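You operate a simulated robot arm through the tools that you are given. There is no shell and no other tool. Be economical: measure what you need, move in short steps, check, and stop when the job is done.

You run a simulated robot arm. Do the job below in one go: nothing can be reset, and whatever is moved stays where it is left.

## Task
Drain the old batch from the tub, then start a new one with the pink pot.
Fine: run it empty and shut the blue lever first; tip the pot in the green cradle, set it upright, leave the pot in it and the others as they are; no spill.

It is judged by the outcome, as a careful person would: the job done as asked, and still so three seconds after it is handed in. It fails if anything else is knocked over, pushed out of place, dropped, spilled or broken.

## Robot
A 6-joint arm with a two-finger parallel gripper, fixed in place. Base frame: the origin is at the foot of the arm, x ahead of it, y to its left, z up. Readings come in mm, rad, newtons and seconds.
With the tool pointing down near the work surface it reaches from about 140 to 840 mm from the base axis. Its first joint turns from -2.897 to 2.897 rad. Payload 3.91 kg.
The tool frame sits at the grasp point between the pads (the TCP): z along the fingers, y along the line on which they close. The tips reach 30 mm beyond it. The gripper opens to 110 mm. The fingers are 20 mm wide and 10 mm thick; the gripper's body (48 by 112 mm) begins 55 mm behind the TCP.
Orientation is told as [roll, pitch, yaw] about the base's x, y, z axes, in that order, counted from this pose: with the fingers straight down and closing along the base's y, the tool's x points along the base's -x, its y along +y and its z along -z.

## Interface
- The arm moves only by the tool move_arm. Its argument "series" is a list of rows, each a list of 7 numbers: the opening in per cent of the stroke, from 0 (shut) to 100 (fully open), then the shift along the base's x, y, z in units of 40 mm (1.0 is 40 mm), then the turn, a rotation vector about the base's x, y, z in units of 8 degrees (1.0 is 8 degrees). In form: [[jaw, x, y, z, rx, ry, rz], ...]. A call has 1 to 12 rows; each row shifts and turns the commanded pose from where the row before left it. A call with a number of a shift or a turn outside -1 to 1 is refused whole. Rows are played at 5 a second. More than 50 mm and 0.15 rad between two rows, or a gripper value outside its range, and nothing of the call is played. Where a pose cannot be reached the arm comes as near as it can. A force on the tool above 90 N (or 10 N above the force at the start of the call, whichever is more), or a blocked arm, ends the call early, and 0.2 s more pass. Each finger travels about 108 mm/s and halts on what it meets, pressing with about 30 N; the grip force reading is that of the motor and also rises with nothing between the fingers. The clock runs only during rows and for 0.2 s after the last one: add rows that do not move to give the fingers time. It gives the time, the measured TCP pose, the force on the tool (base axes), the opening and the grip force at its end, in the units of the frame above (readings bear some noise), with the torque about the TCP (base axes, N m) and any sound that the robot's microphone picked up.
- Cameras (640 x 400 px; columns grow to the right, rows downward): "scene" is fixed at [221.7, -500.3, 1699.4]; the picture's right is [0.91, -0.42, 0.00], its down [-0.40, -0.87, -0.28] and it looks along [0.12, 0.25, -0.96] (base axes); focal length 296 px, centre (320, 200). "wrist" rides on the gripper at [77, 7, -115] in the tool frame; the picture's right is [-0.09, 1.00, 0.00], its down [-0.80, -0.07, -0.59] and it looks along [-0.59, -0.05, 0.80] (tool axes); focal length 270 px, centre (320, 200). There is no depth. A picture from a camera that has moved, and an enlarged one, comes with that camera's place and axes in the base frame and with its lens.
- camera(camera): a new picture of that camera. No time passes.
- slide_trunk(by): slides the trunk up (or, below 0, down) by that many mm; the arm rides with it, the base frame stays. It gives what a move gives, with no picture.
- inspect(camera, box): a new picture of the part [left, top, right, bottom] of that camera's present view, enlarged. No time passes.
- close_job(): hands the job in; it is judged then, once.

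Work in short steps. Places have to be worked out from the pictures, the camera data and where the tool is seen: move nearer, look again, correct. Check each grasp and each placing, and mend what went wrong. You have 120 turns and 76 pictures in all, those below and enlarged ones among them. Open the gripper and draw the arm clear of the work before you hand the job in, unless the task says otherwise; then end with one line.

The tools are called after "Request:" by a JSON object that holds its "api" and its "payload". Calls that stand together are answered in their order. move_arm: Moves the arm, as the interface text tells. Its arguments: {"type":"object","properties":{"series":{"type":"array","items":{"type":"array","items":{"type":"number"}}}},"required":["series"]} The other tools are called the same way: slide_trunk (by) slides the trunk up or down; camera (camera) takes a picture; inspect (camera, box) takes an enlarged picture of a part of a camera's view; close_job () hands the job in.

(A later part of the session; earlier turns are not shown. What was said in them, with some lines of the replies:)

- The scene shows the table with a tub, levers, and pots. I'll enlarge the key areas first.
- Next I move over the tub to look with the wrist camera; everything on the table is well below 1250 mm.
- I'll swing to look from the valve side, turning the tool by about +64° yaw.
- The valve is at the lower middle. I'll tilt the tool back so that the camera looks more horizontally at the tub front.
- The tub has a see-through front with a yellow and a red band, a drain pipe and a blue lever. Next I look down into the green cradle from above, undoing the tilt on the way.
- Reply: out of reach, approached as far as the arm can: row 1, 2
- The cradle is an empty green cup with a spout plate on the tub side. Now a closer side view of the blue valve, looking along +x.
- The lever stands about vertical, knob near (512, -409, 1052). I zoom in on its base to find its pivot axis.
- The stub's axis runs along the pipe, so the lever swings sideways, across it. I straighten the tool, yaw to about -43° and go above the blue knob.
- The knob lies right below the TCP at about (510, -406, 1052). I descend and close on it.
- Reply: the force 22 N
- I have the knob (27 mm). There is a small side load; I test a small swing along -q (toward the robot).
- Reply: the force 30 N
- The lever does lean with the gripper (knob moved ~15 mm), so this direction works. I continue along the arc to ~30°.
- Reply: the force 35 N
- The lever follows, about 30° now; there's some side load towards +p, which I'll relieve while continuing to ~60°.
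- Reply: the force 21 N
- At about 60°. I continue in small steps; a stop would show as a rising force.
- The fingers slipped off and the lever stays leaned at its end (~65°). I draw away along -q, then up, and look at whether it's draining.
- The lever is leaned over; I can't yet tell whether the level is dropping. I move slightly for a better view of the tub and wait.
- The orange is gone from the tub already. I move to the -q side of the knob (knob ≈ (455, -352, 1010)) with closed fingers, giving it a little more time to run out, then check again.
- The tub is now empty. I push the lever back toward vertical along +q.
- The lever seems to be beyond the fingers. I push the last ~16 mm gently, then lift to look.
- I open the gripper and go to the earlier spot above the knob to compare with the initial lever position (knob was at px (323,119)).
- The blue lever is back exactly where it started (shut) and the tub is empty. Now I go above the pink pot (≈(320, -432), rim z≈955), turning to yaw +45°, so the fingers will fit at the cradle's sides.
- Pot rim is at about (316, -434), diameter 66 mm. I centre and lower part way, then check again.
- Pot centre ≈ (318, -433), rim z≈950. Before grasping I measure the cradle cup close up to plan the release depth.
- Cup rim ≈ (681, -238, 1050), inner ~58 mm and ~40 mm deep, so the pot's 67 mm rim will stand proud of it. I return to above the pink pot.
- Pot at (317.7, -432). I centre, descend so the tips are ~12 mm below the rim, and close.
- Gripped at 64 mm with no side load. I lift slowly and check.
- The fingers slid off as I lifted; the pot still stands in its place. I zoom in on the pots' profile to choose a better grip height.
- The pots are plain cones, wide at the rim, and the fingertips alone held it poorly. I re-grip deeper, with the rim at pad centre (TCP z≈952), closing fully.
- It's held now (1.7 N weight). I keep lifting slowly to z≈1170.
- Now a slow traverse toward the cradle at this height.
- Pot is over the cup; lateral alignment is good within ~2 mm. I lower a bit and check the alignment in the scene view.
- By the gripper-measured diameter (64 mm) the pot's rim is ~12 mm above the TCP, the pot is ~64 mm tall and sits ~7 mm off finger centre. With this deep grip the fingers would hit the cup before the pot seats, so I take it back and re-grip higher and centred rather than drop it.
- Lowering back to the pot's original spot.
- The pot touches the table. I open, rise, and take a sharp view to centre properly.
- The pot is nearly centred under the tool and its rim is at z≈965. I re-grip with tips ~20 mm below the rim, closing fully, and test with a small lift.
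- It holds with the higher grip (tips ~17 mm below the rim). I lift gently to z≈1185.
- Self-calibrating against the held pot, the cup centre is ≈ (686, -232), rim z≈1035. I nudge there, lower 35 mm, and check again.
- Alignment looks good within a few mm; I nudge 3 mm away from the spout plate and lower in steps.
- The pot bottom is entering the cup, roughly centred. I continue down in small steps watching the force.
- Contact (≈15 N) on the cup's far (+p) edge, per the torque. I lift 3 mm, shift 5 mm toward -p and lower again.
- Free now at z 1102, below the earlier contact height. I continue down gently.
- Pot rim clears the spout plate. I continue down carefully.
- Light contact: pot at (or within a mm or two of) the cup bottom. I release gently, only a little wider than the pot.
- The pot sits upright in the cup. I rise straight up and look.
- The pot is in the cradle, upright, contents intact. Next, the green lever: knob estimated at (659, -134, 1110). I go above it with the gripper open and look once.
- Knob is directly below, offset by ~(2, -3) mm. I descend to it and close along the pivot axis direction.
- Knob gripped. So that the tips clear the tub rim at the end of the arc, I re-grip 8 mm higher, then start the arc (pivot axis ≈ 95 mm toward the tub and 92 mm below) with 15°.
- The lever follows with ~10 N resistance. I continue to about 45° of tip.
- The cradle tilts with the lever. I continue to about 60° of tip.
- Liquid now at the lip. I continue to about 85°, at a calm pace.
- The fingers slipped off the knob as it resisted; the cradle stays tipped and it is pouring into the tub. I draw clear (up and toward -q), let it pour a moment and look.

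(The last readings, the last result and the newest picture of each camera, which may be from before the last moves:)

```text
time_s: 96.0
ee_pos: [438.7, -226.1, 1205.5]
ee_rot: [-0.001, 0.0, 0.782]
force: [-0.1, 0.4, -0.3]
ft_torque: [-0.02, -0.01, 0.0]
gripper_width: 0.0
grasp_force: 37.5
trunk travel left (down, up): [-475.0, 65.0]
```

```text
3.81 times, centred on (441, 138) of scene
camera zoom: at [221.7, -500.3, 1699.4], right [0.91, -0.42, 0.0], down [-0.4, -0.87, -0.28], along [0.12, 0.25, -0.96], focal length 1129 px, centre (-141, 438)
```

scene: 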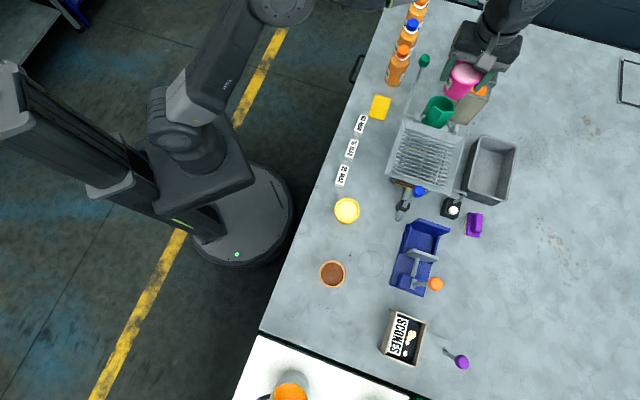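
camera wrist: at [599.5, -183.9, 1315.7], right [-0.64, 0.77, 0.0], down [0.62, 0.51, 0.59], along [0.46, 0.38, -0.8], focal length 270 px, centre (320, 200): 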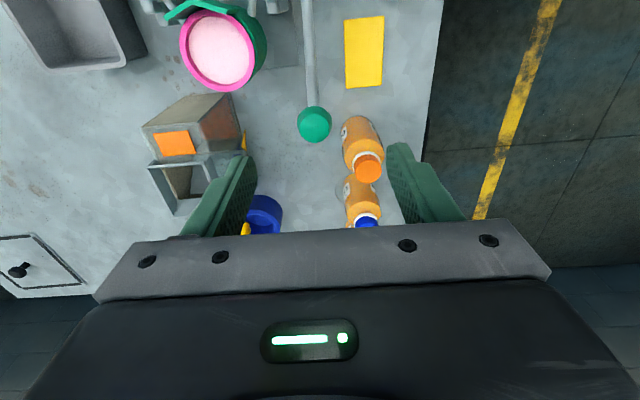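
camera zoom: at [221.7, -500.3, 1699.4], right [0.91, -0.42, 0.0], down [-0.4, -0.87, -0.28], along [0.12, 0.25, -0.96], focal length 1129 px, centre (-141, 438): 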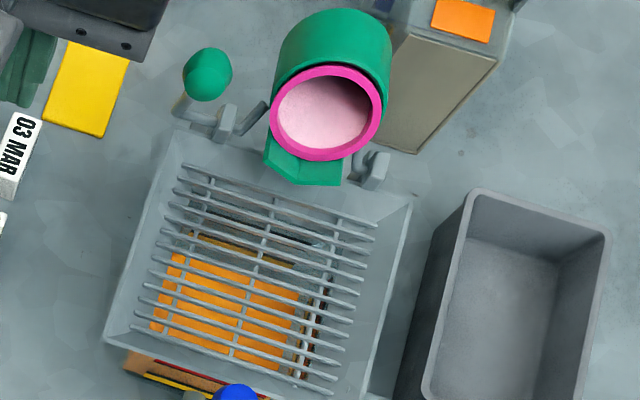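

The pot is tipped ~70° with liquid still standing at its lower lip, so it needs tipping further. Knob is now ≈ (560, -239, 1130); I go above it with the jaws half open and check.

Request:
{"api": "move_arm", "payload": {"series": [[45, 0.6, -0.05, 0, 0, 0, 0], [45, 0.8, -0.09, 0, 0, 0, 0], [45, 0.8, -0.09, 0, 0, 0, 0], [45, 0.83, -0.09, 0, 0, 0, 0], [45, 0, 0, 0, 0, 0, 0]]}}

Request:
{"api": "camera", "payload": {"camera": "wrist"}}

```text
time_s: 97.2
ee_pos: [559.7, -237.8, 1205.0]
ee_rot: [0.0, -0.002, 0.781]
force: [-0.1, 0.1, -1.4]
ft_torque: [-0.01, 0.01, 0.01]
gripper_width: 49.6
grasp_force: 0.1
trunk travel left (down, up): [-475.0, 65.0]
```

```text
5 pictures are left
camera wrist: at [499.2, -289.1, 1320.6], right [-0.64, 0.77, 0.0], down [0.62, 0.51, 0.59], along [0.46, 0.38, -0.8], focal length 270 px, centre (320, 200)
```

wrist: 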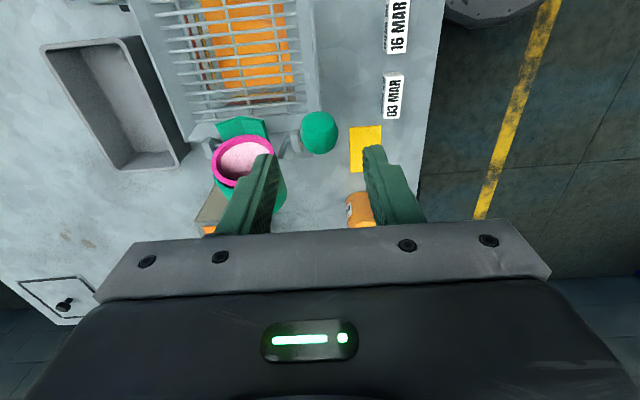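

The knob is exactly below. I descend to centre it in the pads, close, and go on with the arc by 10° first.

Request:
{"api": "move_arm", "payload": {"series": [[45, 0, 0, -0.9, 0, 0, 0], [45, 0, 0, -0.97, 0, 0, 0], [0, 0, 0, 0, 0, 0, 0], [0, 0, 0, 0, 0, 0, 0], [0, 0, 0, 0, 0, 0, 0]]}}

Request:
{"api": "move_arm", "payload": {"series": [[0, -0.093, -0.093, -0.062, 0, 0, 0], [0, -0.09, -0.09, -0.066, 0, 0, 0]]}}

```text
time_s: 98.4
ee_pos: [561.0, -238.5, 1132.2]
ee_rot: [0.001, -0.001, 0.782]
force: [-4.3, 5.4, -5.7]
ft_torque: [-0.33, 0.18, 0.01]
gripper_width: 27.2
grasp_force: 45.7
trunk travel left (down, up): [-475.0, 65.0]
```

```text
time_s: 99.0
ee_pos: [553.2, -245.3, 1127.7]
ee_rot: [-0.001, 0.001, 0.782]
force: [2.9, 12.0, 2.4]
ft_torque: [0.88, -0.85, 0.04]
gripper_width: 27.5
grasp_force: 45.2
trunk travel left (down, up): [-475.0, 65.0]
```

Resistance is the same ~10 N as before, so it isn't a stop. I continue.

Request:
{"api": "move_arm", "payload": {"series": [[0, -0.088, -0.088, -0.072, 0, 0, 0], [0, -0.086, -0.086, -0.078, 0, 0, 0], [0, -0.083, -0.083, -0.083, 0, 0, 0], [0, -0.081, -0.081, -0.088, 0, 0, 0]]}}

```text
time_s: 100.0
ee_pos: [540.4, -260.1, 1114.7]
ee_rot: [0.0, 0.001, 0.783]
force: [3.5, 9.0, 5.8]
ft_torque: [0.89, -0.88, -0.02]
gripper_width: 27.1
grasp_force: 45.3
trunk travel left (down, up): [-475.0, 65.0]
```

At ~85° of tip, still gripped. On to ~100°.

Request:
{"api": "move_arm", "payload": {"series": [[0, -0.076, -0.076, -0.092, 0, 0, 0], [0, -0.074, -0.074, -0.096, 0, 0, 0], [0, -0.07, -0.07, -0.1, 0, 0, 0], [0, -0.068, -0.068, -0.104, 0, 0, 0], [0, -0.064, -0.064, -0.108, 0, 0, 0], [0, -0.06, -0.06, -0.11, 0, 0, 0]]}}

```text
time_s: 101.4
ee_pos: [522.8, -275.8, 1089.5]
ee_rot: [0.0, -0.001, 0.782]
force: [5.2, 2.5, 9.0]
ft_torque: [0.89, -0.89, 0.0]
gripper_width: 27.4
grasp_force: 45.1
trunk travel left (down, up): [-475.0, 65.0]
```

About 100° of tip. I hold for 2 s and look.

Request:
{"api": "move_arm", "payload": {"series": [[0, 0, 0, 0, 0, 0, 0], [0, 0, 0, 0, 0, 0, 0], [0, 0, 0, 0, 0, 0, 0], [0, 0, 0, 0, 0, 0, 0], [0, 0, 0, 0, 0, 0, 0], [0, 0, 0, 0, 0, 0, 0], [0, 0, 0, 0, 0, 0, 0], [0, 0, 0, 0, 0, 0, 0], [0, 0, 0, 0, 0, 0, 0], [0, 0, 0, 0, 0, 0, 0]]}}

Request:
{"api": "inspect", "payload": {"camera": "scene", "box": [405, 85, 477, 190]}}

```text
time_s: 103.6
ee_pos: [523.1, -276.7, 1090.2]
ee_rot: [0.0, -0.001, 0.781]
force: [-0.4, 0.8, 0.5]
ft_torque: [0.03, -0.02, 0.07]
gripper_width: 27.4
grasp_force: 44.8
trunk travel left (down, up): [-475.0, 65.0]
```

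```text
3.81 times, centred on (441, 138) of scene
camera zoom: at [221.7, -500.3, 1699.4], right [0.91, -0.42, 0.0], down [-0.4, -0.87, -0.28], along [0.12, 0.25, -0.96], focal length 1129 px, centre (-141, 438)
```

zoom: 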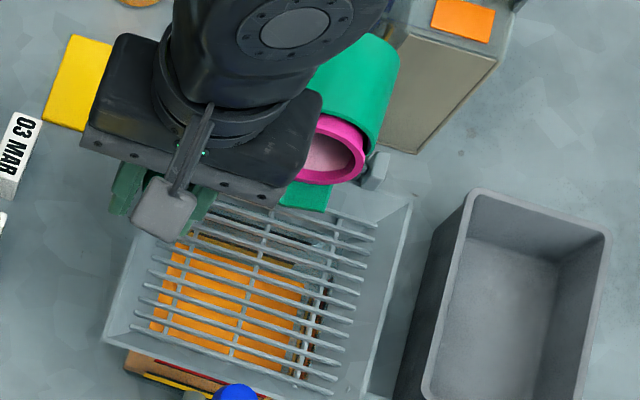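

The pot stays put and is nearly drained; I tip ~10° further and wait longer to let the rest run out.

Request:
{"api": "move_arm", "payload": {"series": [[0, -0.055, -0.055, -0.112, 0, 0, 0], [0, -0.05, -0.05, -0.117, 0, 0, 0], [0, -0.047, -0.047, -0.121, 0, 0, 0], [0, -0.043, -0.043, -0.124, 0, 0, 0], [0, 0, 0, 0, 0, 0, 0], [0, 0, 0, 0, 0, 0, 0], [0, 0, 0, 0, 0, 0, 0], [0, 0, 0, 0, 0, 0, 0], [0, 0, 0, 0, 0, 0, 0], [0, 0, 0, 0, 0, 0, 0], [0, 0, 0, 0, 0, 0, 0], [0, 0, 0, 0, 0, 0, 0]]}}

Request:
{"api": "inspect", "payload": {"camera": "scene", "box": [430, 110, 470, 150]}}

```text
time_s: 106.2
ee_pos: [516.3, -283.0, 1071.4]
ee_rot: [-0.004, -0.003, 0.784]
force: [7.9, -2.6, 40.1]
ft_torque: [0.0, 0.08, -0.04]
gripper_width: 27.6
grasp_force: 45.4
trunk travel left (down, up): [-475.0, 65.0]
```

```text
10.00 times, centred on (450, 130) of scene
camera zoom: at [221.7, -500.3, 1699.4], right [0.91, -0.42, 0.0], down [-0.4, -0.87, -0.28], along [0.12, 0.25, -0.96], focal length 2963 px, centre (-980, 900)
```

zoom: 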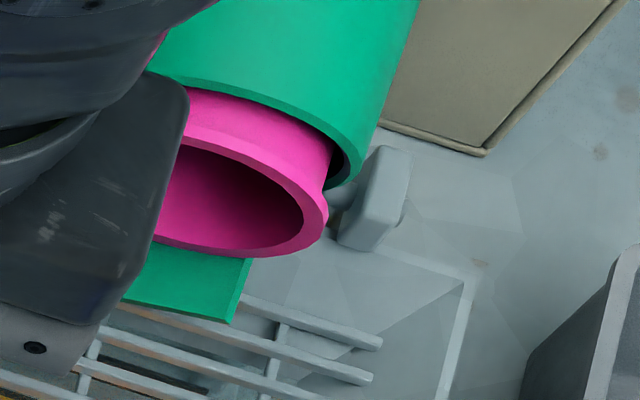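

The lever met its end stop (~104° of tip) and the pot is now empty, with nothing spilled beside the tub. I bring the lever back along its fitted arc (radius 135 mm) to set the pot upright.

Request:
{"api": "move_arm", "payload": {"series": [[0, 0.162, 0.162, 0.371, 0, 0, 0], [0, 0.195, 0.195, 0.338, 0, 0, 0], [0, 0.224, 0.224, 0.3, 0, 0, 0], [0, 0.249, 0.249, 0.257, 0, 0, 0], [0, 0.271, 0.271, 0.21, 0, 0, 0], [0, 0.287, 0.287, 0.159, 0, 0, 0], [0, 0.299, 0.299, 0.105, 0, 0, 0]]}}

```text
time_s: 107.8
ee_pos: [582.9, -216.3, 1142.0]
ee_rot: [0.001, 0.0, 0.781]
force: [-11.0, 0.5, -8.0]
ft_torque: [-0.94, 0.77, -0.02]
gripper_width: 27.2
grasp_force: 45.4
trunk travel left (down, up): [-475.0, 65.0]
```

Still gripped and following. Second half of the arc.

Request:
{"api": "move_arm", "payload": {"series": [[0, 0.307, 0.307, 0.049, 0, 0, 0], [0, 0.308, 0.308, -0.007, 0, 0, 0], [0, 0.305, 0.305, -0.063, 0, 0, 0], [0, 0.297, 0.297, -0.118, 0, 0, 0], [0, 0.284, 0.284, -0.171, 0, 0, 0], [0, 0.266, 0.266, -0.221, 0, 0, 0], [0, 0.2, 0.2, -0.22, 0, 0, 0], [0, 0.04, 0.04, -0.044, 0, 0, 0], [0, 0, 0, 0, 0, 0, 0]]}}

```text
time_s: 109.8
ee_pos: [663.0, -135.3, 1108.4]
ee_rot: [-0.002, -0.002, 0.784]
force: [-1.4, -3.0, 11.0]
ft_torque: [-0.97, 0.98, 0.01]
gripper_width: 27.2
grasp_force: 44.8
trunk travel left (down, up): [-475.0, 65.0]
```

The lever is back at its original position. I open, rise straight up and draw the arm back, then check.

Request:
{"api": "move_arm", "payload": {"series": [[30, 0, 0, 0, 0, 0, 0], [50, 0, 0, 0, 0, 0, 0], [50, 0, 0, 0.5, 0, 0, 0], [50, 0, 0, 0.9, 0, 0, 0], [50, 0, 0, 0.9, 0, 0, 0], [50, 0, 0, 0.7, 0, 0, 0], [70, -0.8, -0.3, 0, 0, 0, 0], [90, -0.9, -0.3, 0, 0, 0, 0], [100, -0.9, -0.3, 0, 0, 0, 0], [100, -0.9, 0, 0, 0, 0, 0], [100, -0.9, 0, 0, 0, 0, 0], [100, -0.9, 0, 0, 0, 0, 0]]}}

Request:
{"api": "inspect", "payload": {"camera": "scene", "box": [370, 50, 530, 200]}}

```text
time_s: 112.4
ee_pos: [449.1, -172.3, 1229.3]
ee_rot: [-0.003, -0.002, 0.783]
force: [0.9, 0.7, 0.3]
ft_torque: [-0.03, -0.01, 0.02]
gripper_width: 110.0
grasp_force: 0.0
trunk travel left (down, up): [-475.0, 65.0]
```

```text
2.67 times, centred on (450, 125) of scene
camera zoom: at [221.7, -500.3, 1699.4], right [0.91, -0.42, 0.0], down [-0.4, -0.87, -0.28], along [0.12, 0.25, -0.96], focal length 790 px, centre (-27, 400)
```

zoom: 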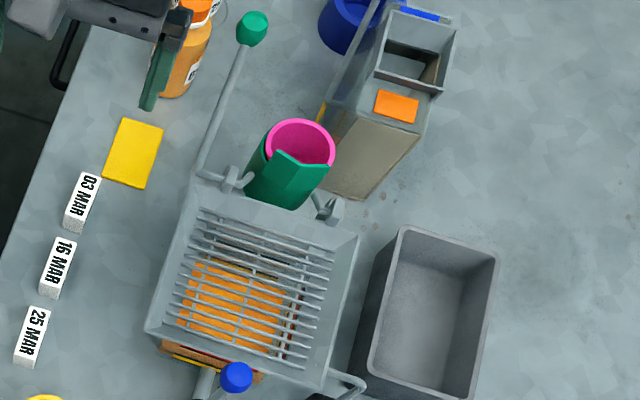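

The pot is upright and empty in the cradle, the new batch is in the tub, and the blue lever is shut. I draw the arm back clear and take one full check.

Request:
{"api": "move_arm", "payload": {"series": [[100, -0.8, 0, 0.4, 0, 0, 0], [100, -0.8, -0.2, 0.4, 0, 0, 0], [100, -0.8, -0.2, 0.4, 0, 0, 0], [100, -0.8, -0.2, 0.4, 0, 0, 0], [100, -0.8, -0.2, 0.4, 0, 0, 0], [100, 0, 0, 0, 0, 0, 0], [100, 0, 0, 0, 0, 0, 0]]}}

Request:
{"api": "camera", "payload": {"camera": "scene"}}

```text
time_s: 114.0
ee_pos: [291.7, -203.6, 1308.5]
ee_rot: [-0.002, -0.001, 0.78]
force: [-0.1, 0.1, 0.2]
ft_torque: [-0.03, 0.0, 0.01]
gripper_width: 110.1
grasp_force: 0.1
trunk travel left (down, up): [-475.0, 65.0]
```

```text
1 pictures are left
```

scene: 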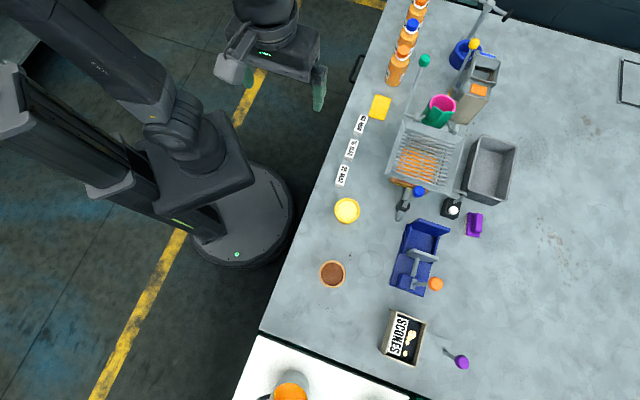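

Everything else is in its place, and the arm is clear with the gripper open. I hand the job in.

Request:
{"api": "close_job", "payload": {}}

```text
The job is handed in.
```

I ran the tub empty and shut the blue lever. I then tipped the pink pot out into the tub in the green cradle and set it upright again. The pot is still in the cradle, the other pots are where they were, and I saw no spill in the pictures.
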